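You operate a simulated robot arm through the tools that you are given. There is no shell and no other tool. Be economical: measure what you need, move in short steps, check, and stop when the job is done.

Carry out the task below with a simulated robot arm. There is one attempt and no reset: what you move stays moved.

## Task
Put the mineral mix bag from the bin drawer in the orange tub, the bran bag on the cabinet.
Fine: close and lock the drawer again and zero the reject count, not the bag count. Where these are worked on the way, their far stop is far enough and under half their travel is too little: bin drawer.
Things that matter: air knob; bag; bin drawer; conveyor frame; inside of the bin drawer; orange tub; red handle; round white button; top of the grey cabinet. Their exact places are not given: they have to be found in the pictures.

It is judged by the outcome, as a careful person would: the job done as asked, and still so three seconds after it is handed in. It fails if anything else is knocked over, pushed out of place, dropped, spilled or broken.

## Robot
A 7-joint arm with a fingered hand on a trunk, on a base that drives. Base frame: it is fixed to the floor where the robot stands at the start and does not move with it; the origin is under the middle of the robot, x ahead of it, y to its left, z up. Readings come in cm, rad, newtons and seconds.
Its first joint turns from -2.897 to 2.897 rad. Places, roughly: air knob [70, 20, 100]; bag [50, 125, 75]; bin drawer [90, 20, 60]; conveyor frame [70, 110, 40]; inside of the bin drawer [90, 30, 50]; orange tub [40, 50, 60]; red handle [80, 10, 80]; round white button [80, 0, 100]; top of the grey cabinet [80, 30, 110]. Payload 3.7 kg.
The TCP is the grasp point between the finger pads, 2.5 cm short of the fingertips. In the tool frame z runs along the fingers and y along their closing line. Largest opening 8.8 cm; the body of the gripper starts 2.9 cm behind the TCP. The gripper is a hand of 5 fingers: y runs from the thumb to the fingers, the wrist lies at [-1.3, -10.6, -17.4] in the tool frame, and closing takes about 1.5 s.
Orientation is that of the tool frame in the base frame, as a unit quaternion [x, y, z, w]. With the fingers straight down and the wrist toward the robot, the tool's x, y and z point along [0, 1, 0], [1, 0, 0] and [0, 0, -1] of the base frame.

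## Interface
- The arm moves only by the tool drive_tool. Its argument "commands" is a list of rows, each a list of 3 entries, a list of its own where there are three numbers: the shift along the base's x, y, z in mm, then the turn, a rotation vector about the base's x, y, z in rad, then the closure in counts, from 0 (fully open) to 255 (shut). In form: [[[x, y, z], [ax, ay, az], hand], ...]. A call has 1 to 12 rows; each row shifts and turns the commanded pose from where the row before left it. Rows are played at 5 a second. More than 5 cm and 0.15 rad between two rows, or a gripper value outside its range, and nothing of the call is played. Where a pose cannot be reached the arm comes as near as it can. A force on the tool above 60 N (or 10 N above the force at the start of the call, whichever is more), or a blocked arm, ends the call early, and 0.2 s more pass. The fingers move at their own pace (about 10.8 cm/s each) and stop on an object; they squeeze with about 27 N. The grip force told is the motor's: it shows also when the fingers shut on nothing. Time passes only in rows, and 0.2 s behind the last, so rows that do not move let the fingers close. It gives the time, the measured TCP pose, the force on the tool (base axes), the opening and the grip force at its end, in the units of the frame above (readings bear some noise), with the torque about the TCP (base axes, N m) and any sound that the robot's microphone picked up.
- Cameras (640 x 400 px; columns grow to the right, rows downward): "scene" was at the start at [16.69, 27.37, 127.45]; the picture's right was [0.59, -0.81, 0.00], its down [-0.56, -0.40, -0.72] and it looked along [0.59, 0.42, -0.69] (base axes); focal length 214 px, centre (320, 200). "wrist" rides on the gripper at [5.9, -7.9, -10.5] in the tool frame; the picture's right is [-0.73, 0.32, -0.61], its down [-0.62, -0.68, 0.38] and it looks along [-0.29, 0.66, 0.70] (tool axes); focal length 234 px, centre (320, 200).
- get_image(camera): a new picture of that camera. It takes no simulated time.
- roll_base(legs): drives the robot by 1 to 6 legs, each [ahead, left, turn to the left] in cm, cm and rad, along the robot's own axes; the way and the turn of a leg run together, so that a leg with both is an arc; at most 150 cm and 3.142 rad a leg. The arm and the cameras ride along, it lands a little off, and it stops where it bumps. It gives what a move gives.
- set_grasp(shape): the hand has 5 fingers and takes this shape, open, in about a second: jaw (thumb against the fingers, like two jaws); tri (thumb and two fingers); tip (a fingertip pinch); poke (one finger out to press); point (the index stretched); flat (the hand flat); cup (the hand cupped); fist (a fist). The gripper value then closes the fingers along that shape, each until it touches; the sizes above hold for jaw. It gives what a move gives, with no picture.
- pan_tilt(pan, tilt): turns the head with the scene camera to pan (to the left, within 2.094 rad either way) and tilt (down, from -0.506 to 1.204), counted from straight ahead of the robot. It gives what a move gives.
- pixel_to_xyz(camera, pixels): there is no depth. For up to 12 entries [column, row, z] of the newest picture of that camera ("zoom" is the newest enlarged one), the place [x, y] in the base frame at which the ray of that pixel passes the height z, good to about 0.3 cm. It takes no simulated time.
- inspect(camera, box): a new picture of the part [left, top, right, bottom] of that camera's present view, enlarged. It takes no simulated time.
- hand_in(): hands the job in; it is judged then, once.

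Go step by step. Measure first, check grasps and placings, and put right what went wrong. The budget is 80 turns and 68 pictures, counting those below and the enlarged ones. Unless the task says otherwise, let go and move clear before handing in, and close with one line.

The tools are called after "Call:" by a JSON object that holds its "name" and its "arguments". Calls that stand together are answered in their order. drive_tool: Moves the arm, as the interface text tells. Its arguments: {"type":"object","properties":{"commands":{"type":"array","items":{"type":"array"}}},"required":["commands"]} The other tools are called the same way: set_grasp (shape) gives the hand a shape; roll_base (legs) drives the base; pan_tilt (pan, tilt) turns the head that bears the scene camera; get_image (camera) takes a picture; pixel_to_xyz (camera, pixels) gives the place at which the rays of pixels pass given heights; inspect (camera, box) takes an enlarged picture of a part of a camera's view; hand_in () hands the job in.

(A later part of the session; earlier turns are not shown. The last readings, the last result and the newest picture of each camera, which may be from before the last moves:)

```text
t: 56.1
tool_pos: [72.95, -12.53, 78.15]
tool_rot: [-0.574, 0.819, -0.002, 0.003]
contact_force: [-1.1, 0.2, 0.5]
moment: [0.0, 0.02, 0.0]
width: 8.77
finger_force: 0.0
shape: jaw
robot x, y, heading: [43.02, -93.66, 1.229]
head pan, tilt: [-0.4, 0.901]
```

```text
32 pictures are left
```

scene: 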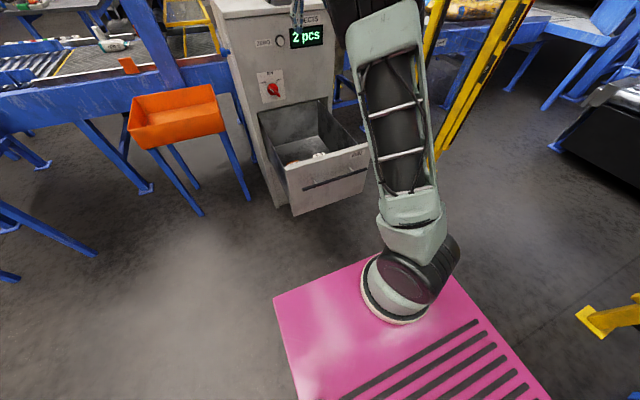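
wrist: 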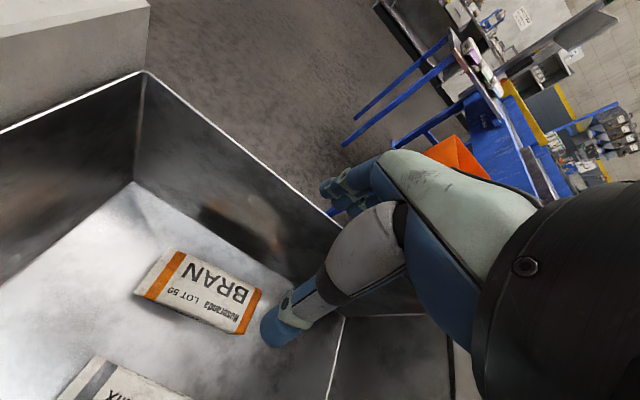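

The hand is vertical above the drawer. I'll triangulate the bran bag's height from this second view.

Call:
{"name": "pixel_to_xyz", "arguments": {"camera": "wrist", "pixels": [[200, 291, 45], [200, 291, 50], [200, 291, 55], [168, 250, 50], [262, 288, 50], [240, 332, 50], [135, 296, 50], [133, 181, 46], [145, 72, 66], [330, 223, 66]]}}

```text
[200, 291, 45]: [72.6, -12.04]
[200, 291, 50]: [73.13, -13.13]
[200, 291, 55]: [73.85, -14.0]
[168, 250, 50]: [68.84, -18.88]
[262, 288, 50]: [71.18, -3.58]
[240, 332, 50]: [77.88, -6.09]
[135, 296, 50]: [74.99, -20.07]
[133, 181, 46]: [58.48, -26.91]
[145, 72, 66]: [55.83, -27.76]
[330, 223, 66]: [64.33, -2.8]
```

The bag centre matches the TCP in xy. I'll lower slowly, straddling the bag.

Call:
{"name": "drive_tool", "arguments": {"commands": [[[0, 0, -40], [0, 0, 0], 0], [[0, 0, -40], [0, 0, 0], 0], [[0, 0, -40], [0, 0, 0], 0], [[0, 0, -40], [0, 0, 0], 0], [[0, 0, -40], [0, 0, 0], 0], [[0, 0, -30], [0, 0, 0], 0], [[0, 0, -15], [0, 0, 0], 0], [[0, 0, 0], [0, 0, 0], 0]]}}

Call:
{"name": "get_image", "arguments": {"camera": "wrist"}}

```text
t: 57.9
tool_pos: [72.97, -12.56, 53.69]
tool_rot: [-0.574, 0.819, -0.001, 0.002]
contact_force: [0.0, -0.1, -0.5]
moment: [0.04, 0.02, -0.01]
width: 8.78
finger_force: 0.0
shape: jaw
robot x, y, heading: [42.95, -94.19, 1.227]
head pan, tilt: [-0.4, 0.901]
```

```text
31 pictures are left
```

wrist: 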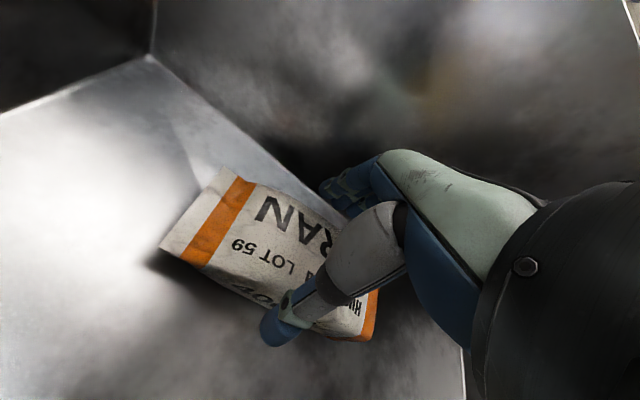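

The tips seem to be at or just above bag level. I'll go lower in small rows.

Call:
{"name": "drive_tool", "arguments": {"commands": [[[0, 0, -8], [0, 0, 0], 0], [[0, 0, -8], [0, 0, 0], 0], [[0, 0, -8], [0, 0, 0], 0], [[0, 0, 0], [0, 0, 0], 0]]}}

Call:
{"name": "get_image", "arguments": {"camera": "wrist"}}

```text
t: 58.9
tool_pos: [73.01, -12.49, 51.22]
tool_rot: [-0.575, 0.818, -0.002, 0.002]
contact_force: [-0.3, -0.1, -0.1]
moment: [-0.02, -0.02, 0.01]
width: 8.77
finger_force: 0.0
shape: jaw
robot x, y, heading: [42.84, -93.62, 1.23]
head pan, tilt: [-0.4, 0.901]
```

```text
30 pictures are left
```

wrist: 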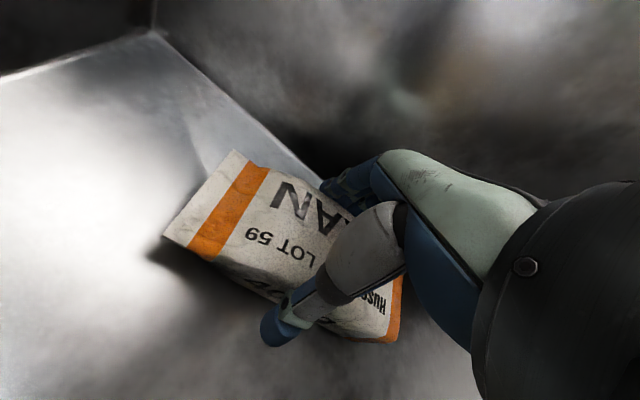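

I'll triangulate the drawer floor corner (152,33) to learn the floor height.

Call:
{"name": "pixel_to_xyz", "arguments": {"camera": "wrist", "pixels": [[152, 33, 42], [152, 33, 44], [152, 33, 46], [152, 33, 48], [238, 150, 47], [164, 235, 47]]}}

```text
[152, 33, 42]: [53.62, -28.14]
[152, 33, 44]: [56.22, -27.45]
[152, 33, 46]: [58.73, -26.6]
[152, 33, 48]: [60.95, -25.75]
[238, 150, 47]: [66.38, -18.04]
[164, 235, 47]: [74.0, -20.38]
```

The floor is at about z 46, so the tips are 2.7 cm above it. I'll go down 1.6 cm more and close.

Call:
{"name": "drive_tool", "arguments": {"commands": [[[0, 0, -8], [0, 0, 0], 0], [[0, 0, -8], [0, 0, 0], 0], [[0, 0, 0], [0, 0, 0], 100], [[0, 0, 0], [0, 0, 0], 180], [[0, 0, 0], [0, 0, 0], 255], [[0, 0, 0], [0, 0, 0], 255], [[0, 0, 0], [0, 0, 0], 255], [[0, 0, 0], [0, 0, 0], 255], [[0, 0, 0], [0, 0, 0], 255]]}}

Call:
{"name": "drive_tool", "arguments": {"commands": [[[0, 0, 20], [0, 0, 0], 255], [[0, 0, 30], [0, 0, 0], 255], [[0, 0, 40], [0, 0, 0], 255], [[0, 0, 40], [0, 0, 0], 255], [[0, 0, 40], [0, 0, 0], 255], [[0, 0, 40], [0, 0, 0], 255]]}}

Call:
{"name": "get_image", "arguments": {"camera": "wrist"}}

```text
t: 60.9
tool_pos: [73.11, -12.45, 49.87]
tool_rot: [-0.575, 0.818, -0.002, 0.002]
contact_force: [-0.9, -0.2, -0.1]
moment: [0.05, -0.03, 0.06]
width: 6.58
finger_force: 27.3
shape: jaw
robot x, y, heading: [43.14, -94.29, 1.23]
head pan, tilt: [-0.4, 0.901]
```

```text
t: 62.3
tool_pos: [72.98, -12.29, 70.81]
tool_rot: [-0.574, 0.819, -0.002, 0.002]
contact_force: [1.0, -0.9, -3.8]
moment: [-0.03, -0.01, 0.02]
width: 6.58
finger_force: 26.9
shape: jaw
robot x, y, heading: [42.97, -94.02, 1.235]
head pan, tilt: [-0.4, 0.901]
```

```text
29 pictures are left
```

wrist: 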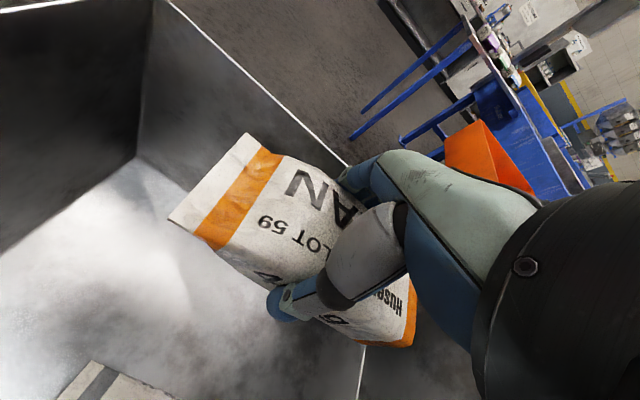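

The bran bag is held firmly at 6.6 cm. The cabinet top can't be reached from here past the open drawer, so I'll lift high, retract and drive back round to the starting side.

Call:
{"name": "drive_tool", "arguments": {"commands": [[[0, 0, 45], [0, 0, 0], 255], [[0, 0, 45], [0, 0, 0], 255], [[0, 0, 45], [0, 0, 0], 255], [[0, 0, 45], [0, 0, 0], 255], [[0, 0, 45], [0, 0, 0], 255], [[0, 0, 45], [0, 0, 0], 255], [[-7, -19.8, 45], [0, 0, 0], 255], [[-7, -19.8, 45], [0, 0, 0], 255], [[-7, -19.8, 45], [0, 0, 0], 255], [[-7, -19.8, 45], [0, 0, 0], 255], [[-7, -19.8, 45], [0, 0, 0], 255], [[-7, -19.8, 45], [0, 0, 0], 255]]}}

Call:
{"name": "drive_tool", "arguments": {"commands": [[[-7, -19.8, 30], [0, 0, 0], 255], [[-7, -19.8, 30], [0, 0, 0], 255], [[0, 0, 0], [0, 0, 0], 255]]}}

Call:
{"name": "roll_base", "arguments": {"legs": [[-20, 0, 0], [0, 0, -1.23], [-36, 0, 0], [0, 60, 0]]}}

Call:
{"name": "pan_tilt", "arguments": {"pan": 0.3, "tilt": 0.6}}

Call:
{"name": "get_image", "arguments": {"camera": "scene"}}

```text
t: 64.9
tool_pos: [68.75, -24.21, 125.0]
tool_rot: [-0.574, 0.819, -0.002, 0.001]
contact_force: [0.0, -0.2, -3.9]
moment: [-0.06, 0.03, 0.02]
width: 6.6
finger_force: 27.1
shape: jaw
robot x, y, heading: [42.97, -93.88, 1.232]
head pan, tilt: [-0.4, 0.901]
```

```text
t: 65.7
tool_pos: [67.33, -28.29, 130.94]
tool_rot: [-0.574, 0.819, -0.002, 0.002]
contact_force: [-0.2, 0.0, -3.3]
moment: [-0.04, 0.0, 0.05]
width: 6.57
finger_force: 27.1
shape: jaw
robot x, y, heading: [43.18, -93.92, 1.232]
head pan, tilt: [-0.4, 0.901]
```

```text
t: 75.2
tool_pos: [71.07, -54.69, 130.88]
tool_rot: [0.007, 1.0, -0.003, -0.001]
contact_force: [-0.4, -0.7, -2.9]
moment: [-0.02, 0.05, -0.01]
width: 6.56
finger_force: 26.6
shape: jaw
robot x, y, heading: [0.45, -53.77, -0.008]
head pan, tilt: [-0.4, 0.901]
```

```text
t: 76.2
tool_pos: [70.98, -54.91, 130.87]
tool_rot: [0.006, 1.0, -0.003, 0.0]
contact_force: [0.4, -0.5, -3.8]
moment: [0.02, 0.05, 0.01]
width: 6.58
finger_force: 27.3
shape: jaw
robot x, y, heading: [0.62, -53.55, -0.002]
head pan, tilt: [0.3, 0.6]
```

```text
28 pictures are left
```

scene: 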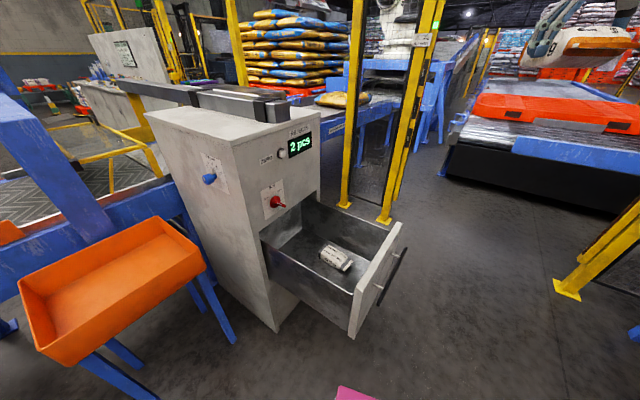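

From this side I can see the free strip of the cabinet top, left of the beam. I'll measure the top's corners.

Call:
{"name": "pixel_to_xyz", "arguments": {"camera": "scene", "pixels": [[236, 140, 105], [236, 140, 107], [236, 140, 109], [236, 140, 111], [145, 113, 107], [268, 124, 107], [200, 108, 107], [145, 113, 109], [268, 124, 109], [200, 108, 109]]}}

Call:
{"name": "inspect", "arguments": {"camera": "scene", "box": [110, 60, 350, 210]}}

```text
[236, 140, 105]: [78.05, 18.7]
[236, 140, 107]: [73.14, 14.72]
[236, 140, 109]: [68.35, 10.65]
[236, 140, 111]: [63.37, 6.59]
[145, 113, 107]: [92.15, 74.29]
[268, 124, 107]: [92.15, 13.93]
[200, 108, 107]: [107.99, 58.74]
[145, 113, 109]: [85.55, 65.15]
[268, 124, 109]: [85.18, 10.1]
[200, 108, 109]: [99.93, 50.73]
```

```text
2.67 times, centred on (230, 135) of scene
```

zoom: 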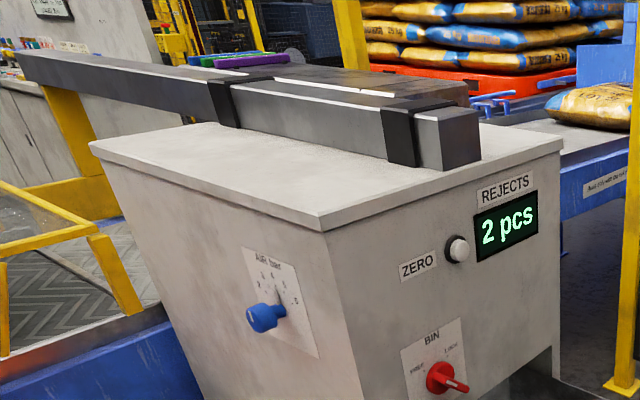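

The top is at z≈109, with a free strip ~16.5 cm wide before the beam. The bag needs its length along the strip. I'll drive left 55 cm, then turn the hand −1.91 rad.

Call:
{"name": "roll_base", "arguments": {"legs": [[0, 55, 0]]}}

Call:
{"name": "drive_tool", "arguments": {"commands": [[[0, 0, 0], [0, 0, -0.1365], 255], [[0, 0, 0], [0, 0, -0.1365], 255], [[0, 0, 0], [0, 0, -0.1365], 255], [[0, 0, 0], [0, 0, -0.1365], 255], [[0, 0, 0], [0, 0, -0.1365], 255], [[0, 0, 0], [0, 0, -0.1365], 255], [[0, 0, 0], [0, 0, -0.1365], 255], [[0, 0, 0], [0, 0, -0.1365], 255], [[0, 0, 0], [0, 0, -0.1365], 255], [[0, 0, 0], [0, 0, -0.1365], 255], [[0, 0, 0], [0, 0, -0.1365], 255], [[0, 0, 0], [0, 0, -0.1365], 255]]}}

Call:
{"name": "drive_tool", "arguments": {"commands": [[[0, 0, 0], [0, 0, -0.1365], 255], [[0, 0, 0], [0, 0, -0.1365], 255], [[0, 0, 0], [0, 0, 0], 255]]}}

Call:
{"name": "get_image", "arguments": {"camera": "scene"}}

```text
t: 79.4
tool_pos: [71.4, -0.58, 130.93]
tool_rot: [0.012, 1.0, -0.003, 0.0]
contact_force: [0.2, -0.7, -3.4]
moment: [0.03, 0.04, 0.01]
width: 6.58
finger_force: 26.9
shape: jaw
robot x, y, heading: [1.19, 1.18, -0.014]
head pan, tilt: [0.3, 0.6]
```

```text
t: 82.0
tool_pos: [71.45, -0.79, 130.89]
tool_rot: [0.739, 0.674, -0.002, -0.001]
contact_force: [-1.0, -1.9, -4.0]
moment: [0.15, 0.05, -0.02]
width: 6.58
finger_force: 26.9
shape: jaw
robot x, y, heading: [1.27, 1.6, -0.017]
head pan, tilt: [0.3, 0.6]
```

```text
t: 82.8
tool_pos: [71.45, -0.61, 130.85]
tool_rot: [0.823, 0.569, -0.002, -0.003]
contact_force: [-0.2, 0.0, -3.6]
moment: [0.03, 0.01, 0.02]
width: 6.52
finger_force: 26.8
shape: jaw
robot x, y, heading: [1.07, 1.51, -0.015]
head pan, tilt: [0.3, 0.6]
```

```text
26 pictures are left
```

scene: 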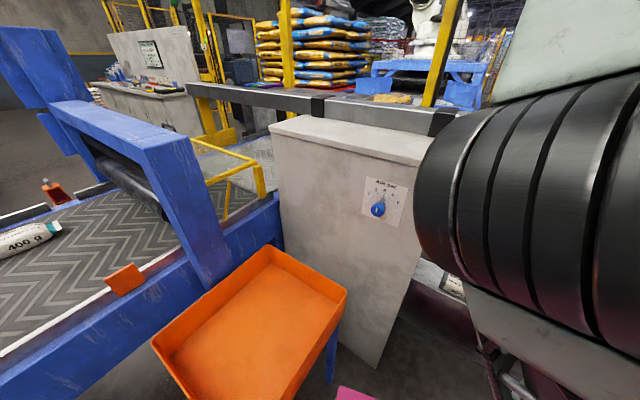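

The hand is turned (closing line along −l). I'll move over the strip at height and check.

Call:
{"name": "drive_tool", "arguments": {"commands": [[[13, 39, 0], [0, 0, 0], 255], [[13, 39, 0], [0, 0, 0], 255], [[13, 39, 0], [0, 0, 0], 255], [[13, 39, 0], [0, 0, 0], 255], [[13, 39, 0], [0, 0, 0], 255], [[13, 39, 0], [0, 0, 0], 255], [[13, 39, 0], [0, 0, 0], 255], [[0, 0, -50], [0, 0, 0], 255], [[0, 0, -30], [0, 0, 0], 255], [[0, 0, 0], [0, 0, 0], 255]]}}

Call:
{"name": "get_image", "arguments": {"camera": "wrist"}}

Call:
{"name": "get_image", "arguments": {"camera": "scene"}}

```text
t: 85.0
tool_pos: [75.61, 19.36, 116.94]
tool_rot: [0.823, 0.568, -0.002, -0.002]
contact_force: [0.0, -0.3, -3.4]
moment: [0.04, 0.0, -0.02]
width: 6.51
finger_force: 27.0
shape: jaw
out of reach, approached as far as the arm can: row 4, 5, 6, 7
robot x, y, heading: [1.6, 1.73, -0.012]
head pan, tilt: [0.3, 0.6]
```

```text
25 pictures are left
```

wrist: 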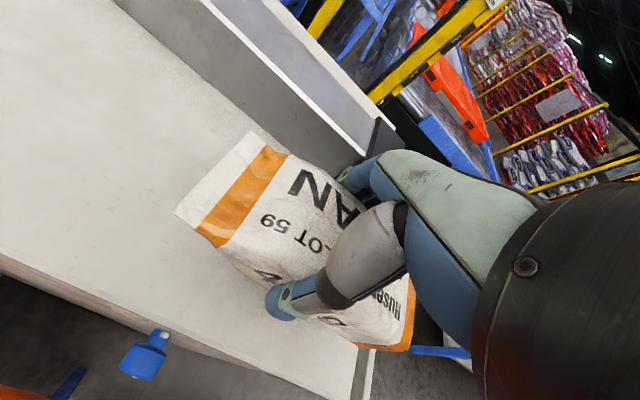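

```text
24 pictures are left
```

scene: 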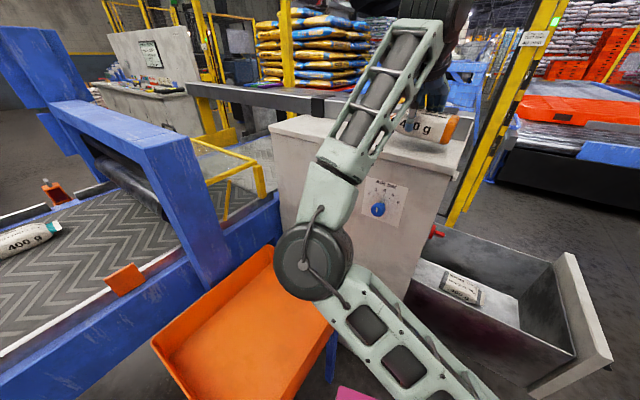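

The arm hit its reach short of the aim; the bag hovers over the top but near the front edge. I'll measure the beam's base line in the wrist view before nudging forward with the base.

Call:
{"name": "pixel_to_xyz", "arguments": {"camera": "wrist", "pixels": [[115, 2, 109], [200, 78, 109], [252, 127, 109], [0, 258, 109], [200, 340, 109], [362, 385, 109], [372, 346, 109]]}}

```text
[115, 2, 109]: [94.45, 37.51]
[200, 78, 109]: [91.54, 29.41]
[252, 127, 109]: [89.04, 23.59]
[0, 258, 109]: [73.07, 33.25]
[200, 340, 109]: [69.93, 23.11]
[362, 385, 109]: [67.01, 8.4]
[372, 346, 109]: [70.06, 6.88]
```

The strip runs from L −58 to −76 and the bag centre is at −65, so a 2.5 cm nudge centres it. Then I'll lower gently.

Call:
{"name": "roll_base", "arguments": {"legs": [[2.5, 0, 0]]}}

Call:
{"name": "drive_tool", "arguments": {"commands": [[[0, 0, -8], [0, 0, 0], 255], [[0, 0, -8], [0, 0, 0], 255], [[0, 0, -8], [0, 0, 0], 255], [[0, 0, -4], [0, 0, 0], 255], [[0, 0, 0], [0, 0, 0], 255]]}}

```text
t: 85.8
tool_pos: [78.16, 19.07, 117.05]
tool_rot: [0.822, 0.569, -0.002, -0.001]
contact_force: [-0.5, 0.0, -3.4]
moment: [0.07, -0.05, -0.01]
width: 6.55
finger_force: 27.2
shape: jaw
robot x, y, heading: [4.11, 1.35, -0.011]
head pan, tilt: [0.3, 0.6]
```

```text
t: 87.0
tool_pos: [78.08, 19.28, 114.09]
tool_rot: [0.823, 0.568, -0.002, -0.001]
contact_force: [0.4, 0.7, -2.7]
moment: [-0.02, 0.05, 0.0]
width: 6.51
finger_force: 26.3
shape: jaw
robot x, y, heading: [4.15, 1.58, -0.015]
head pan, tilt: [0.3, 0.6]
```

Call:
{"name": "drive_tool", "arguments": {"commands": [[[0, 0, -4], [0, 0, 0], 255], [[0, 0, -4], [0, 0, 0], 255], [[0, 0, -4], [0, 0, 0], 255], [[0, 0, 0], [0, 0, 0], 255]]}}

Call:
{"name": "inspect", "arguments": {"camera": "scene", "box": [300, 60, 520, 210]}}

```text
t: 88.0
tool_pos: [78.01, 19.16, 113.25]
tool_rot: [0.823, 0.568, 0.0, 0.0]
contact_force: [2.5, 0.5, 49.8]
moment: [-0.09, -0.08, 0.11]
width: 6.29
finger_force: 27.7
shape: jaw
robot x, y, heading: [3.67, 1.49, -0.016]
head pan, tilt: [0.3, 0.6]
```

```text
2.67 times, centred on (410, 135) of scene
```

zoom: 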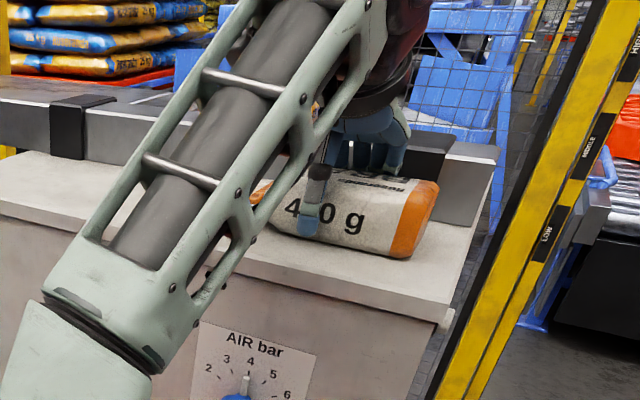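

The bag rests on the cabinet top with 50 N of contact. I'll ease off slightly, open and rise.

Call:
{"name": "drive_tool", "arguments": {"commands": [[[0, 0, 3], [0, 0, 0], 255], [[0, 0, 0], [0, 0, 0], 0], [[0, 0, 0], [0, 0, 0], 0], [[0, 0, 0], [0, 0, 0], 0], [[0, 0, 0], [0, 0, 0], 0], [[0, 0, 20], [0, 0, 0], 0], [[0, 0, 30], [0, 0, 0], 0], [[0, 0, 40], [0, 0, 0], 0], [[0, 0, 40], [0, 0, 0], 0], [[0, 0, 40], [0, 0, 0], 0]]}}

Call:
{"name": "get_image", "arguments": {"camera": "wrist"}}

```text
t: 90.2
tool_pos: [76.72, 17.2, 128.53]
tool_rot: [0.822, 0.57, -0.003, 0.0]
contact_force: [0.5, 0.1, 0.1]
moment: [-0.03, 0.03, 0.01]
width: 8.79
finger_force: 0.1
shape: jaw
out of reach, approached as far as the arm can: row 9, 10
robot x, y, heading: [3.83, 1.37, -0.016]
head pan, tilt: [0.3, 0.6]
```

```text
22 pictures are left
```

wrist: 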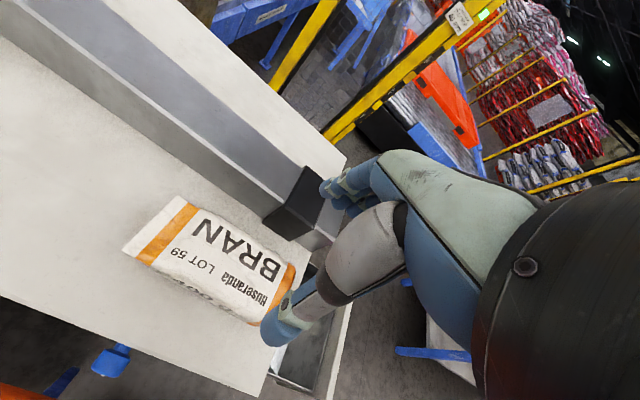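

The bran bag lies well on the cabinet. Next I'll drive right 31 cm to put the hand near the mineral bag, keeping this hand orientation.

Call:
{"name": "roll_base", "arguments": {"legs": [[0, -31, 0]]}}

Call:
{"name": "drive_tool", "arguments": {"commands": [[[13, -3, -20], [0, 0, 0], 0], [[13, -3, -45], [0, 0, 0], 0], [[13, -3, -45], [0, 0, 0], 0], [[13, -3, -45], [0, 0, 0], 0], [[13, -3, -45], [0, 0, 0], 0], [[13, -3, -45], [0, 0, 0], 0], [[13, -3, -45], [0, 0, 0], 0], [[13, -3, -45], [0, 0, 0], 0], [[0, 0, -45], [0, 0, 0], 0], [[0, 0, -40], [0, 0, 0], 0], [[0, 0, -40], [0, 0, 0], 0], [[0, 0, 0], [0, 0, 0], 0]]}}

Call:
{"name": "get_image", "arguments": {"camera": "wrist"}}

```text
t: 92.3
tool_pos: [76.4, -13.99, 128.52]
tool_rot: [0.824, 0.567, -0.001, 0.0]
contact_force: [-0.1, 0.0, -0.6]
moment: [-0.03, -0.02, -0.02]
width: 8.79
finger_force: 0.1
shape: jaw
robot x, y, heading: [3.14, -29.39, -0.017]
head pan, tilt: [0.3, 0.6]
```

```text
t: 94.9
tool_pos: [86.72, -16.55, 82.68]
tool_rot: [0.824, 0.567, -0.002, -0.001]
contact_force: [0.1, 0.4, 0.3]
moment: [0.01, -0.02, 0.02]
width: 8.8
finger_force: 0.1
shape: jaw
robot x, y, heading: [3.35, -29.46, -0.022]
head pan, tilt: [0.3, 0.6]
```

```text
21 pictures are left
```

wrist: 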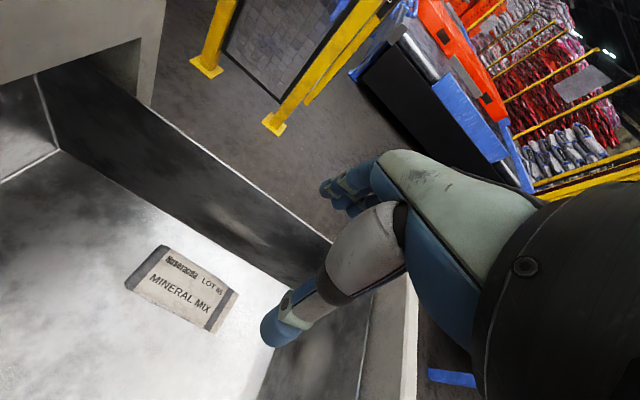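

I'll measure the mineral bag in this view.

Call:
{"name": "pixel_to_xyz", "arguments": {"camera": "wrist", "pixels": [[160, 247, 50], [237, 292, 50], [212, 331, 48], [126, 286, 48], [182, 289, 50]]}}

```text
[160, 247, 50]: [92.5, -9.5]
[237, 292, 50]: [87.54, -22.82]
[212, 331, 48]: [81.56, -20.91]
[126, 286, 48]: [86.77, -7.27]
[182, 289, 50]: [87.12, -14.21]
```

The bag centre is (87.1, −15.1). I'll correct, descend to z≈50, and grip.

Call:
{"name": "drive_tool", "arguments": {"commands": [[[4, 12, -45], [0, 0, 0], 0], [[0, 0, -45], [0, 0, 0], 0], [[0, 0, -45], [0, 0, 0], 0], [[0, 0, -45], [0, 0, 0], 0], [[0, 0, -45], [0, 0, 0], 0], [[0, 0, -40], [0, 0, 0], 0], [[0, 0, -25], [0, 0, 0], 0], [[0, 0, -15], [0, 0, 0], 0], [[0, 0, -12], [0, 0, 0], 0], [[0, 0, -8], [0, 0, 0], 0], [[0, 0, 0], [0, 0, 0], 0]]}}

Call:
{"name": "get_image", "arguments": {"camera": "wrist"}}

```text
t: 97.3
tool_pos: [87.11, -15.32, 50.02]
tool_rot: [0.823, 0.568, -0.002, 0.0]
contact_force: [0.0, 0.3, 0.8]
moment: [0.01, 0.02, 0.0]
width: 8.77
finger_force: 0.1
shape: jaw
robot x, y, heading: [3.53, -29.43, -0.015]
head pan, tilt: [0.3, 0.6]
```

```text
20 pictures are left
```

wrist: 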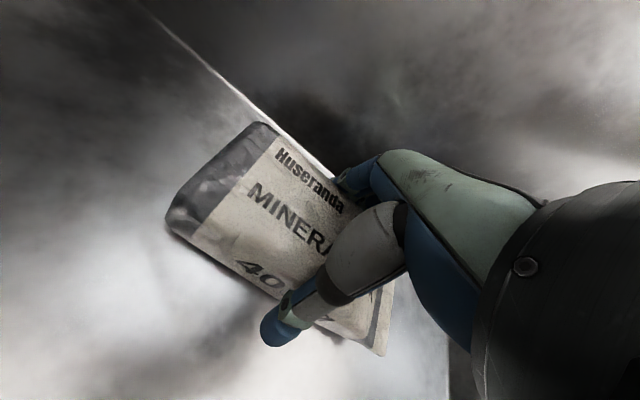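

The mineral bag is between thumb and fingers. I'll close and lift.

Call:
{"name": "drive_tool", "arguments": {"commands": [[[0, 0, 0], [0, 0, 0], 100], [[0, 0, 0], [0, 0, 0], 180], [[0, 0, 0], [0, 0, 0], 255], [[0, 0, 0], [0, 0, 0], 255], [[0, 0, 0], [0, 0, 0], 255], [[0, 0, 0], [0, 0, 0], 255]]}}

Call:
{"name": "drive_tool", "arguments": {"commands": [[[0, 0, 20], [0, 0, 0], 255], [[0, 0, 45], [0, 0, 0], 255], [[0, 0, 45], [0, 0, 0], 255], [[0, 0, 45], [0, 0, 0], 255], [[0, 0, 45], [0, 0, 0], 255], [[0, 0, 45], [0, 0, 0], 255], [[0, 0, 45], [0, 0, 0], 255], [[0, 0, 45], [0, 0, 0], 255], [[0, 0, 45], [0, 0, 0], 255], [[0, 0, 45], [0, 0, 0], 255], [[0, 0, 45], [0, 0, 0], 255], [[0, 0, 45], [0, 0, 0], 255]]}}

Call:
{"name": "pan_tilt", "arguments": {"pan": 0.9, "tilt": 0.75}}

Call:
{"name": "get_image", "arguments": {"camera": "scene"}}

```text
t: 98.7
tool_pos: [87.24, -15.3, 50.0]
tool_rot: [0.824, 0.567, -0.003, 0.0]
contact_force: [0.2, 0.2, 0.7]
moment: [-0.06, 0.0, 0.07]
width: 6.41
finger_force: 27.0
shape: jaw
robot x, y, heading: [3.54, -29.48, -0.017]
head pan, tilt: [0.3, 0.6]
```

```text
t: 101.3
tool_pos: [87.03, -14.94, 101.49]
tool_rot: [0.823, 0.568, -0.003, -0.001]
contact_force: [-1.8, -0.2, -4.6]
moment: [-0.01, 0.01, 0.0]
width: 6.36
finger_force: 26.8
shape: jaw
robot x, y, heading: [3.16, -29.17, -0.019]
head pan, tilt: [0.3, 0.6]
```

```text
t: 102.3
tool_pos: [87.09, -15.02, 101.59]
tool_rot: [0.824, 0.567, -0.002, 0.0]
contact_force: [-0.5, 0.3, -3.4]
moment: [-0.02, 0.04, -0.03]
width: 6.36
finger_force: 26.7
shape: jaw
robot x, y, heading: [3.33, -29.3, -0.017]
head pan, tilt: [0.901, 0.75]
```

```text
19 pictures are left
```

scene: 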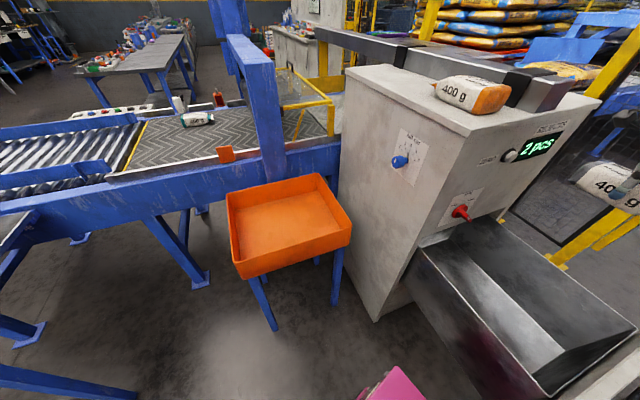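

The mineral bag is held at 6.4 cm and the bran is still on the cabinet. Now I'll locate the tub from this second viewpoint.

Call:
{"name": "pixel_to_xyz", "arguments": {"camera": "scene", "pixels": [[351, 240, 55], [351, 240, 65], [238, 277, 55], [238, 277, 65], [322, 174, 55], [322, 174, 65], [227, 190, 55], [227, 190, 65], [280, 222, 55], [280, 222, 50], [275, 330, 0], [335, 305, 0]]}}

```text
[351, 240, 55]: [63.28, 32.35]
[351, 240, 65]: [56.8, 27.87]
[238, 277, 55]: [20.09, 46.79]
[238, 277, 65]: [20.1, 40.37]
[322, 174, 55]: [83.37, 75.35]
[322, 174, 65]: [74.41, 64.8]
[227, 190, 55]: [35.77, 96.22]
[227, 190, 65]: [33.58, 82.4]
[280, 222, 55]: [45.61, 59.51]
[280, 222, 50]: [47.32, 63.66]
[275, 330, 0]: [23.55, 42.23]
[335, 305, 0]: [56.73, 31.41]
```

The tub centre is about (46, 53) with its rim at z≈66. I'll lift high and retract, then shift the base to around (0, −16), and swing the arm over to the tub.

Call:
{"name": "drive_tool", "arguments": {"commands": [[[-20, 0, 43], [0, 0, 0], 255], [[-20, 0, 43], [0, 0, 0], 255], [[-20, 0, 43], [0, 0, 0], 255], [[-20, 0, 43], [0, 0, 0], 255], [[-20, 0, 43], [0, 0, 0], 255], [[-20, 0, 43], [0, 0, 0], 255], [[-20, 0, 43], [0, 0, 0], 255], [[0, 0, 0], [0, 0, 0], 255]]}}

Call:
{"name": "roll_base", "arguments": {"legs": [[-3, 13, 0]]}}

Call:
{"name": "drive_tool", "arguments": {"commands": [[[-25.8, 36.6, 0], [0, 0, 0.08], 255], [[-25.8, 36.6, 0], [0, 0, 0.08], 255], [[-25.8, 36.6, 0], [0, 0, 0.08], 255], [[-25.8, 36.6, 0], [0, 0, 0.08], 255], [[-25.8, 36.6, 0], [0, 0, 0.08], 255], [[-25.8, 36.6, 0], [0, 0, 0.08], 255], [[-25.8, 36.6, 0], [0, 0, 0.08], 255], [[-25.8, 36.6, 0], [0, 0, 0.08], 255], [[-25.8, 36.6, 0], [0, 0, 0.08], 255], [[-25.8, 36.6, 0], [0, 0, 0.08], 255], [[-25.8, 36.6, 0], [0, 0, 0.08], 255], [[-25.8, 36.6, 0], [0, 0, 0.08], 255]]}}

Call:
{"name": "get_image", "arguments": {"camera": "wrist"}}

```text
t: 104.1
tool_pos: [73.29, -15.36, 131.61]
tool_rot: [0.823, 0.567, -0.003, -0.001]
contact_force: [0.5, 0.9, -3.7]
moment: [0.01, -0.01, -0.04]
width: 6.39
finger_force: 26.8
shape: jaw
robot x, y, heading: [3.59, -29.62, -0.022]
head pan, tilt: [0.901, 0.75]
```

```text
t: 105.4
tool_pos: [70.63, -2.25, 131.77]
tool_rot: [0.823, 0.568, -0.003, 0.0]
contact_force: [-0.5, 0.5, -4.2]
moment: [-0.07, 0.02, 0.0]
width: 6.34
finger_force: 26.7
shape: jaw
robot x, y, heading: [0.74, -16.21, -0.015]
head pan, tilt: [0.901, 0.75]
```

```text
t: 108.0
tool_pos: [38.7, 40.8, 130.89]
tool_rot: [0.468, 0.884, -0.004, 0.0]
contact_force: [0.1, -0.2, -3.9]
moment: [-0.03, 0.01, 0.01]
width: 6.33
finger_force: 27.1
shape: jaw
out of reach, approached as far as the arm can: row 12
robot x, y, heading: [0.48, -16.16, -0.018]
head pan, tilt: [0.901, 0.75]
```

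```text
18 pictures are left
```

wrist: 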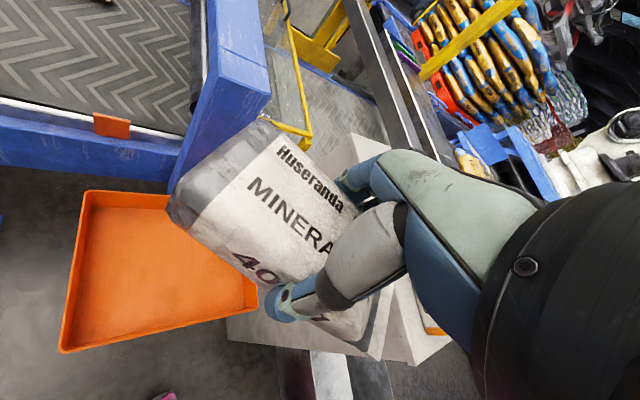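

The tub is seen below at (150,270), with the conveyor post beyond. I'll check its corners in this view.

Call:
{"name": "pixel_to_xyz", "arguments": {"camera": "wrist", "pixels": [[86, 191, 66], [62, 352, 66], [257, 300, 66], [108, 335, 57], [110, 200, 57], [175, 195, 66]]}}

```text
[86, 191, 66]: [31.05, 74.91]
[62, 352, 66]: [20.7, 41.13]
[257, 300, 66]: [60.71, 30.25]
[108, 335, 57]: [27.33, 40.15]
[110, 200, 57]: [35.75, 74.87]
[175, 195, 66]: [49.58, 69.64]
```

The tub centre is confirmed at (46, 52.6). I'll move over it and down.

Call:
{"name": "drive_tool", "arguments": {"commands": [[[7.3, 11.7, -45], [0, 0, 0], 255], [[7.3, 11.7, -45], [0, 0, 0], 255], [[7.3, 11.7, -45], [0, 0, 0], 255], [[7.3, 11.7, -45], [0, 0, 0], 255], [[7.3, 11.7, -45], [0, 0, 0], 255], [[7.3, 11.7, -45], [0, 0, 0], 255], [[7.3, 11.7, -45], [0, 0, 0], 255], [[7.3, 11.7, -45], [0, 0, 0], 255], [[7.3, 11.7, -45], [0, 0, 0], 255], [[7.3, 11.7, -45], [0, 0, 0], 255], [[0, 0, -40], [0, 0, 0], 255], [[0, 0, -40], [0, 0, 0], 255]]}}

Call:
{"name": "get_image", "arguments": {"camera": "scene"}}

```text
t: 109.0
tool_pos: [52.32, 40.9, 116.35]
tool_rot: [0.534, 0.845, 0.009, -0.018]
contact_force: [-0.6, 0.3, -4.0]
moment: [-0.02, 0.0, 0.01]
width: 6.31
finger_force: 27.1
shape: jaw
robot x, y, heading: [0.56, -16.24, -0.018]
head pan, tilt: [0.901, 0.75]
stopped in row 4: the arm was blocked; the commanded pose is now the measured one
```

```text
17 pictures are left
```

scene: 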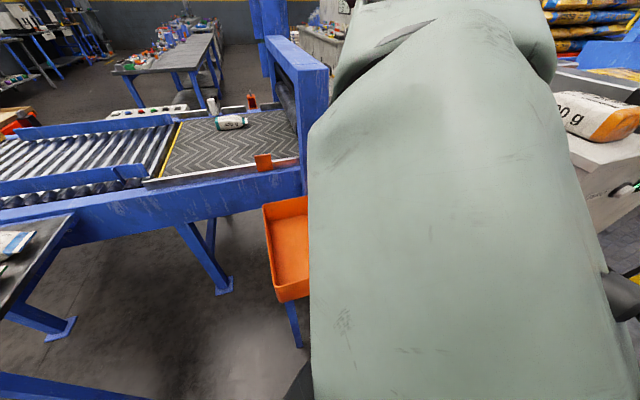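

The arm was blocked, probably by the trunk or head on the left side. I'll back off a little and turn the base toward the tub instead.

Call:
{"name": "roll_base", "arguments": {"legs": [[-8, -6, 0], [0, 0, 0.75]]}}

Call:
{"name": "pan_tilt", "arguments": {"pan": 0.0, "tilt": 0.75}}

Call:
{"name": "get_image", "arguments": {"camera": "scene"}}

```text
t: 112.1
tool_pos: [-9.34, 55.01, 116.37]
tool_rot: [0.184, 0.983, 0.001, -0.017]
contact_force: [-0.1, 0.4, -4.2]
moment: [-0.05, 0.0, 0.0]
width: 6.31
finger_force: 26.6
shape: jaw
robot x, y, heading: [-7.88, -22.31, 0.735]
head pan, tilt: [0.901, 0.75]
```

```text
t: 113.3
tool_pos: [-9.27, 54.96, 116.37]
tool_rot: [0.184, 0.983, 0.001, -0.02]
contact_force: [0.3, -0.5, -4.2]
moment: [-0.01, -0.01, 0.03]
width: 6.3
finger_force: 27.2
shape: jaw
robot x, y, heading: [-7.98, -22.13, 0.738]
head pan, tilt: [0.0, 0.75]
```

```text
16 pictures are left
```

scene: 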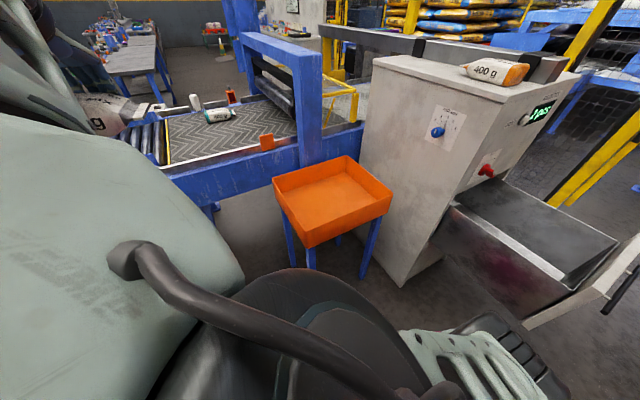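

The base is now facing the tub, with the arm out to its left. I'll swing the arm back in front over the tub.

Call:
{"name": "drive_tool", "arguments": {"commands": [[[42.2, -13.4, 0], [0, 0, -0.055], 255], [[42.2, -13.4, 0], [0, 0, -0.055], 255], [[42.2, -13.4, 0], [0, 0, -0.055], 255], [[42.2, -13.4, 0], [0, 0, -0.055], 255], [[42.2, -13.4, 0], [0, 0, -0.055], 255], [[42.2, -13.4, 0], [0, 0, -0.055], 255], [[42.2, -13.4, 0], [0, 0, -0.055], 255], [[42.2, -13.4, 0], [0, 0, -0.055], 255], [[42.2, -13.4, 0], [0, 0, -0.055], 255], [[42.2, -13.4, 0], [0, 0, -0.055], 255], [[42.2, -13.4, 0], [0, 0, -0.055], 255], [[0, 0, 0], [0, 0, 0], 255]]}}

Call:
{"name": "drive_tool", "arguments": {"commands": [[[13, 18, -35], [0, 0, 0], 255], [[13, 18, -35], [0, 0, 0], 255], [[13, 18, -35], [0, 0, 0], 255], [[13, 18, -35], [0, 0, 0], 255], [[13, 18, -35], [0, 0, 0], 255], [[13, 18, -35], [0, 0, 0], 255], [[13, 18, -35], [0, 0, 0], 255], [[0, 15, -35], [0, 0, 0], 255], [[0, 0, -35], [0, 0, 0], 255], [[0, 0, -35], [0, 0, 0], 255], [[0, 0, 0], [0, 0, 0], 255]]}}

Call:
{"name": "get_image", "arguments": {"camera": "scene"}}

```text
t: 115.9
tool_pos: [37.14, 40.0, 116.46]
tool_rot: [0.469, 0.883, 0.007, -0.017]
contact_force: [0.0, -0.2, -3.2]
moment: [-0.05, -0.02, -0.01]
width: 6.3
finger_force: 27.5
shape: jaw
robot x, y, heading: [-7.98, -22.55, 0.732]
head pan, tilt: [0.0, 0.75]
```

```text
t: 118.3
tool_pos: [46.14, 54.3, 81.4]
tool_rot: [0.469, 0.883, 0.007, -0.017]
contact_force: [0.3, 0.8, -4.1]
moment: [-0.03, -0.01, -0.01]
width: 6.31
finger_force: 26.5
shape: jaw
robot x, y, heading: [-7.92, -22.23, 0.74]
head pan, tilt: [0.0, 0.75]
```

```text
15 pictures are left
```

scene: 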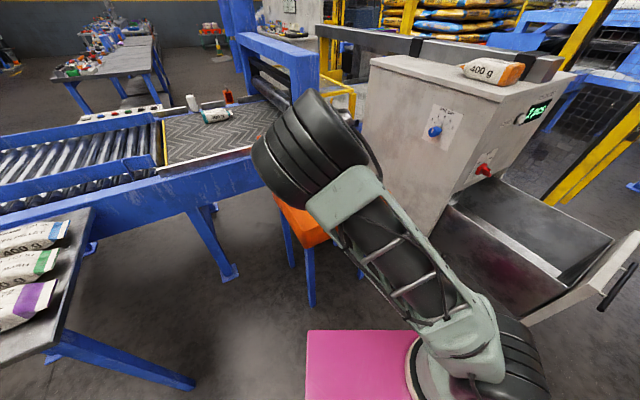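

It hangs over the tub centre. I'll lower gradually.

Call:
{"name": "drive_tool", "arguments": {"commands": [[[0, 0, -30], [0, 0, 0], 255], [[0, 0, -30], [0, 0, 0], 255], [[0, 0, -30], [0, 0, 0], 255], [[0, 0, -20], [0, 0, 0], 255], [[0, 0, -20], [0, 0, 0], 255], [[0, 0, -10], [0, 0, 0], 255], [[0, 0, -10], [0, 0, 0], 255], [[0, 0, -10], [0, 0, 0], 255], [[0, 0, 0], [0, 0, 0], 255]]}}

Call:
{"name": "get_image", "arguments": {"camera": "wrist"}}

```text
t: 120.3
tool_pos: [46.16, 54.2, 65.4]
tool_rot: [0.469, 0.883, 0.007, -0.017]
contact_force: [-0.5, 0.0, -4.2]
moment: [-0.07, -0.04, 0.0]
width: 6.31
finger_force: 27.1
shape: jaw
robot x, y, heading: [-7.57, -22.28, 0.744]
head pan, tilt: [0.0, 0.75]
```

```text
14 pictures are left
```

wrist: 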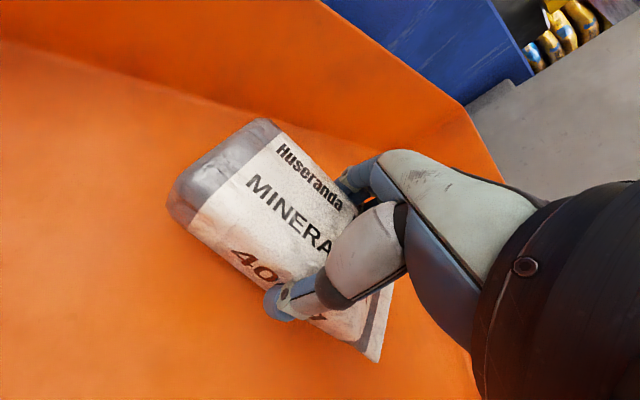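

Still some centimetres above the tub floor. I'll go lower in 6 mm rows.

Call:
{"name": "drive_tool", "arguments": {"commands": [[[0, 0, -8], [0, 0, 0], 255], [[0, 0, -8], [0, 0, 0], 255], [[0, 0, -6], [0, 0, 0], 255], [[0, 0, -6], [0, 0, 0], 255], [[0, 0, 0], [0, 0, 0], 255]]}}

Call:
{"name": "drive_tool", "arguments": {"commands": [[[0, 0, -5], [0, 0, 0], 255], [[0, 0, -5], [0, 0, 0], 255], [[0, 0, 0], [0, 0, 0], 255]]}}

```text
t: 121.3
tool_pos: [46.23, 54.51, 63.41]
tool_rot: [0.469, 0.883, 0.013, -0.018]
contact_force: [-2.9, -2.5, 24.9]
moment: [0.02, 0.04, 0.06]
width: 6.0
finger_force: 27.0
shape: jaw
robot x, y, heading: [-7.51, -22.47, 0.738]
head pan, tilt: [0.0, 0.75]
stopped in row 4: the force on the tool passed its limit at 74 N (the readings are from after the stop); the commanded pose is now the measured one
```

```text
t: 121.8
tool_pos: [46.46, 54.77, 63.38]
tool_rot: [0.469, 0.883, 0.018, -0.018]
contact_force: [-2.3, -3.9, 24.0]
moment: [-0.1, 0.14, 0.05]
width: 6.01
finger_force: 27.1
shape: jaw
robot x, y, heading: [-7.58, -22.51, 0.735]
head pan, tilt: [0.0, 0.75]
stopped in row 2: the force on the tool passed its limit at 68 N (the readings are from after the stop); the commanded pose is now the measured one
```

The bag is on the tub floor. I'll ease up, open and rise clear.

Call:
{"name": "drive_tool", "arguments": {"commands": [[[0, 0, 2], [0, 0, 0], 255], [[0, 0, 0], [0, 0, 0], 0], [[0, 0, 0], [0, 0, 0], 0], [[0, 0, 0], [0, 0, 0], 0], [[0, 0, 0], [0, 0, 0], 0], [[0, 0, 20], [0, 0, 0], 0], [[0, 0, 40], [0, 0, 0], 0], [[0, 0, 45], [0, 0, 0], 0], [[0, 0, 45], [0, 0, 0], 0], [[0, 0, 45], [0, 0, 0], 0], [[0, 0, 45], [0, 0, 0], 0], [[0, 0, 45], [0, 0, 0], 0]]}}

Call:
{"name": "drive_tool", "arguments": {"commands": [[[-9, -13, 45], [0, 0, 0], 0], [[-9, -13, 45], [0, 0, 0], 0], [[-9, -13, 45], [0, 0, 0], 0], [[-9, -13, 45], [0, 0, 0], 0], [[-9, -13, 30], [0, 0, 0], 0], [[-9, -13, 30], [0, 0, 0], 0], [[-9, -13, 0], [0, 0, 0], 0], [[-9, -13, 0], [0, 0, 0], 0]]}}

Call:
{"name": "get_image", "arguments": {"camera": "wrist"}}

```text
t: 124.4
tool_pos: [46.56, 54.35, 91.64]
tool_rot: [0.47, 0.882, 0.015, -0.016]
contact_force: [-0.1, 0.2, 0.0]
moment: [0.0, -0.01, -0.01]
width: 8.8
finger_force: 0.0
shape: jaw
robot x, y, heading: [-7.27, -22.52, 0.738]
head pan, tilt: [0.0, 0.75]
```

```text
t: 126.2
tool_pos: [39.06, 44.31, 115.73]
tool_rot: [0.469, 0.883, 0.016, -0.018]
contact_force: [0.0, -0.5, 0.3]
moment: [-0.01, 0.01, -0.03]
width: 8.79
finger_force: 0.1
shape: jaw
robot x, y, heading: [-7.56, -22.64, 0.74]
head pan, tilt: [0.0, 0.75]
```

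```text
13 pictures are left
```

wrist: 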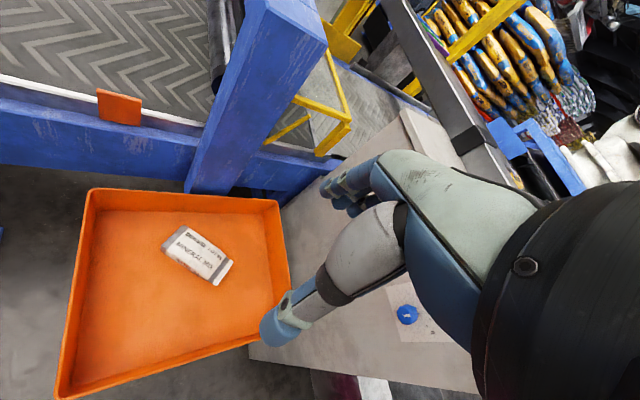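

The mineral bag lies in the tub. Now I'll drive back round to in front of the drawer.

Call:
{"name": "roll_base", "arguments": {"legs": [[-22, 0, 0], [0, 0, -0.737], [0, -84, 0], [56, 0, 0], [0, 0, 1.231]]}}

```text
t: 139.7
tool_pos: [39.06, -40.2, 115.76]
tool_rot: [0.235, 0.972, 0.011, -0.02]
contact_force: [-0.5, -0.4, -1.0]
moment: [0.0, 0.01, -0.01]
width: 8.8
finger_force: 0.0
shape: jaw
robot x, y, heading: [30.18, -120.87, 1.242]
head pan, tilt: [0.0, 0.75]
```

I'm in front of the drawer again. I'll shift right a little, and bring the hand to the forward-pointing pose (fingers side left) for pushing the drawer shut.

Call:
{"name": "roll_base", "arguments": {"legs": [[0, -6, 0]]}}

Call:
{"name": "drive_tool", "arguments": {"commands": [[[18.8, -6.7, -13], [0, 0, 0.1422], 0], [[18.8, -6.7, -13], [0, 0, 0.1422], 0], [[18.8, -6.7, -13], [0, 0, 0.1422], 0], [[18.8, -6.7, -13], [0, 0, 0.1422], 0], [[18.8, -6.7, -13], [0, 0, 0.1422], 0], [[18.8, -6.7, -13], [0, 0, 0.1422], 0], [[18.8, -6.7, -13], [0, 0, 0.1422], 0], [[18.8, -6.7, -13], [0, 0, 0.1422], 0], [[18.8, -6.7, -13], [0, 0, 0.1422], 0], [[18.8, -6.7, -13], [0, 0, 0.1422], 0], [[18.8, -6.7, -13], [0, 0, 0.1422], 0], [[18.8, -6.7, -13], [0, 0, 0.1422], 0]]}}

Call:
{"name": "drive_tool", "arguments": {"commands": [[[0, 0, 0], [0.1347, -0.0476, 0], 0], [[0, 0, 0], [0.1347, -0.0476, 0], 0], [[0, 0, 0], [0.1347, -0.0476, 0], 0], [[0, 0, 0], [0.1347, -0.0476, 0], 0], [[0, 0, 0], [0.1347, -0.0476, 0], 0], [[0, 0, 0], [0.1347, -0.0476, 0], 0], [[0, 0, 0], [0.1347, -0.0476, 0], 0], [[0, 0, 0], [0.1347, -0.0476, 0], 0], [[0, 0, 0], [0.1347, -0.0476, 0], 0], [[0, 0, 0], [0.1347, -0.0476, 0], 0], [[0, 0, 0], [0.1347, -0.0476, 0], 0], [[0, 0, 0], [0, 0, 0], 0]]}}

```text
t: 140.7
tool_pos: [44.66, -42.04, 115.79]
tool_rot: [0.236, 0.971, 0.012, -0.02]
contact_force: [0.9, 0.1, 0.1]
moment: [-0.04, -0.01, 0.0]
width: 8.79
finger_force: 0.1
shape: jaw
robot x, y, heading: [36.08, -122.91, 1.242]
head pan, tilt: [0.0, 0.75]
```

```text
t: 143.3
tool_pos: [67.19, -50.03, 100.21]
tool_rot: [-0.579, 0.815, -0.007, -0.021]
contact_force: [0.2, 0.9, 0.1]
moment: [-0.02, -0.02, 0.02]
width: 8.79
finger_force: 0.0
shape: jaw
robot x, y, heading: [35.98, -123.05, 1.244]
head pan, tilt: [0.0, 0.75]
```

```text
t: 146.1
tool_pos: [79.35, -59.05, 106.34]
tool_rot: [-0.344, 0.674, 0.245, 0.606]
contact_force: [-0.6, -0.2, 0.2]
moment: [0.04, -0.04, -0.06]
width: 8.78
finger_force: 0.0
shape: jaw
out of reach, approached as far as the arm can: row 7, 8, 9
robot x, y, heading: [35.69, -122.93, 1.236]
head pan, tilt: [0.0, 0.75]
stopped in row 12: the arm was blocked; the commanded pose is now the measured one
```

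The arm ended slightly off near its inner limit (hand yawed ~0.36 rad, 14 cm right). I'll correct while lowering and reaching out.

Call:
{"name": "drive_tool", "arguments": {"commands": [[[-20.7, 14.3, -20], [0.035, -0.012, 0.0928], 0], [[-20.7, 14.3, -20], [0.035, -0.012, 0.0928], 0], [[-20.7, 14.3, -40], [0.035, -0.012, 0.0928], 0], [[-20.7, 14.3, -40], [0.035, -0.012, 0.0928], 0], [[-20.7, 14.3, -40], [0, 0, 0], 0], [[-20.7, 14.3, -40], [0, 0, 0], 0], [[0, 0, 0], [0, 0, 0], 0]]}}

Call:
{"name": "get_image", "arguments": {"camera": "scene"}}

```text
t: 147.7
tool_pos: [67.03, -50.49, 86.34]
tool_rot: [-0.425, 0.566, 0.391, 0.588]
contact_force: [-0.1, -0.8, 0.2]
moment: [-0.02, 0.0, -0.01]
width: 8.77
finger_force: 0.1
shape: jaw
robot x, y, heading: [36.13, -122.75, 1.242]
head pan, tilt: [0.0, 0.75]
```

```text
12 pictures are left
```

scene: 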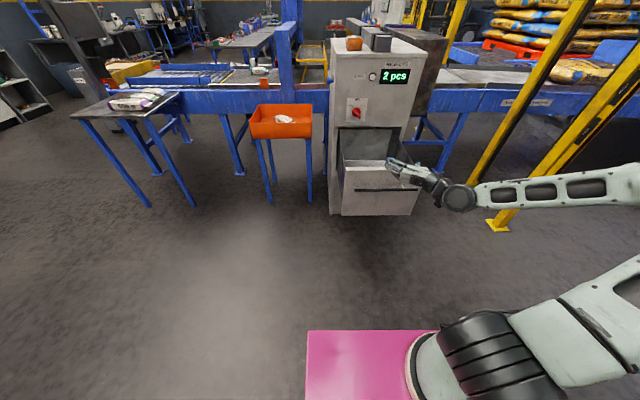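

The pose is clean (points along u, centred on the drawer). I'll lower to z 58 with the hand closed, then advance to touch the panel.

Call:
{"name": "drive_tool", "arguments": {"commands": [[[0, 0, -40], [0, 0, 0], 255], [[0, 0, -40], [0, 0, 0], 255], [[0, 0, -40], [0, 0, 0], 255], [[0, 0, -40], [0, 0, 0], 255], [[0, 0, -40], [0, 0, 0], 255], [[0, 0, -40], [0, 0, 0], 255], [[0, 0, -45], [0, 0, 0], 255], [[0, 0, 0], [0, 0, 0], 255]]}}

Call:
{"name": "drive_tool", "arguments": {"commands": [[[6.7, 18.9, 0], [0, 0, 0], 255], [[6.7, 18.9, 0], [0, 0, 0], 255], [[6.7, 18.9, 0], [0, 0, 0], 255], [[6.7, 18.9, 0], [0, 0, 0], 255], [[6.7, 18.9, 0], [0, 0, 0], 255], [[6.7, 18.9, 0], [0, 0, 0], 255], [[6.7, 18.9, 0], [0, 0, 0], 255], [[6.7, 18.9, 0], [0, 0, 0], 255], [[0, 0, 0], [0, 0, 0], 255]]}}

Call:
{"name": "inspect", "arguments": {"camera": "scene", "box": [320, 90, 480, 230]}}

```text
t: 149.5
tool_pos: [66.6, -50.38, 57.8]
tool_rot: [-0.426, 0.565, 0.39, 0.589]
contact_force: [-0.7, 0.2, 0.8]
moment: [0.01, 0.0, 0.02]
width: 0.0
finger_force: 27.2
shape: jaw
robot x, y, heading: [35.53, -122.81, 1.241]
head pan, tilt: [0.0, 0.75]
```

```text
t: 151.5
tool_pos: [72.16, -35.39, 57.77]
tool_rot: [-0.425, 0.565, 0.391, 0.589]
contact_force: [0.3, 1.5, -0.9]
moment: [-0.01, 0.05, 0.0]
width: 0.02
finger_force: 27.3
shape: jaw
robot x, y, heading: [36.04, -122.61, 1.235]
head pan, tilt: [0.0, 0.75]
```

```text
2.86 times, centred on (400, 160) of scene
```

zoom: 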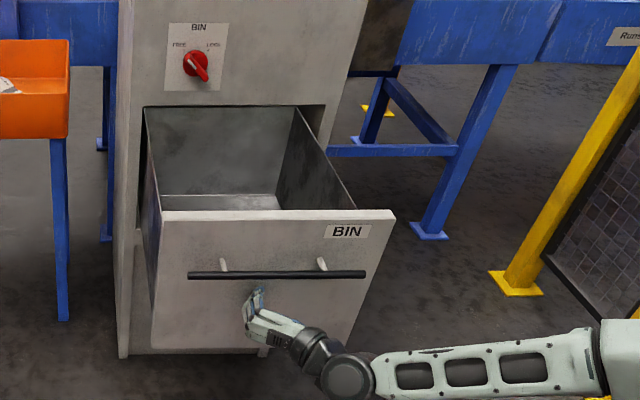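

The knuckles are at the panel, just below the bar. I'll push with the base 36 cm, then finish with the arm.

Call:
{"name": "roll_base", "arguments": {"legs": [[36, 0, 0]]}}

Call:
{"name": "drive_tool", "arguments": {"commands": [[[3.3, 9.4, 0], [0, 0, 0], 255], [[3.3, 9.4, 0], [0, 0, 0], 255], [[3.3, 9.4, 0], [0, 0, 0], 255], [[3.3, 9.4, 0], [0, 0, 0], 255], [[3.3, 9.4, 0], [0, 0, 0], 255], [[3.3, 9.4, 0], [0, 0, 0], 255], [[3.3, 9.4, 0], [0, 0, 0], 255], [[3.3, 9.4, 0], [0, 0, 0], 255], [[0, 0, 0], [0, 0, 0], 255]]}}

Call:
{"name": "get_image", "arguments": {"camera": "scene"}}

```text
t: 153.8
tool_pos: [84.28, -0.94, 57.67]
tool_rot: [-0.425, 0.566, 0.39, 0.589]
contact_force: [0.3, -0.5, -0.5]
moment: [-0.04, 0.01, 0.06]
width: 0.0
finger_force: 27.1
shape: jaw
robot x, y, heading: [47.63, -88.39, 1.242]
head pan, tilt: [0.0, 0.75]
```

```text
t: 154.9
tool_pos: [84.97, 2.24, 57.42]
tool_rot: [-0.429, 0.565, 0.392, 0.586]
contact_force: [-3.4, -15.3, 3.1]
moment: [0.09, 0.01, -0.06]
width: 0.0
finger_force: 27.1
shape: jaw
robot x, y, heading: [47.69, -88.29, 1.241]
head pan, tilt: [0.0, 0.75]
stopped in row 5: the force on the tool passed its limit at 82 N (the readings are from after the stop); the commanded pose is now the measured one
```

```text
10 pictures are left
```

scene: 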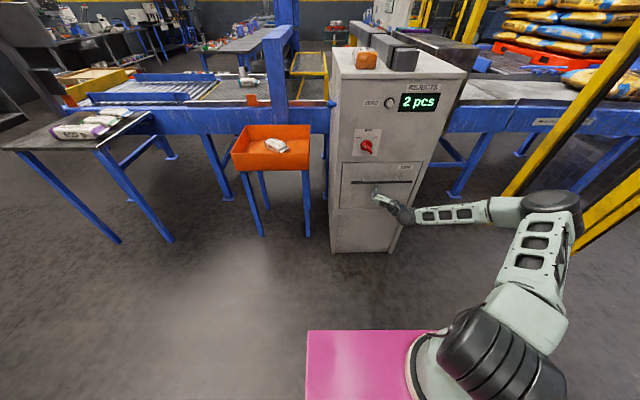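

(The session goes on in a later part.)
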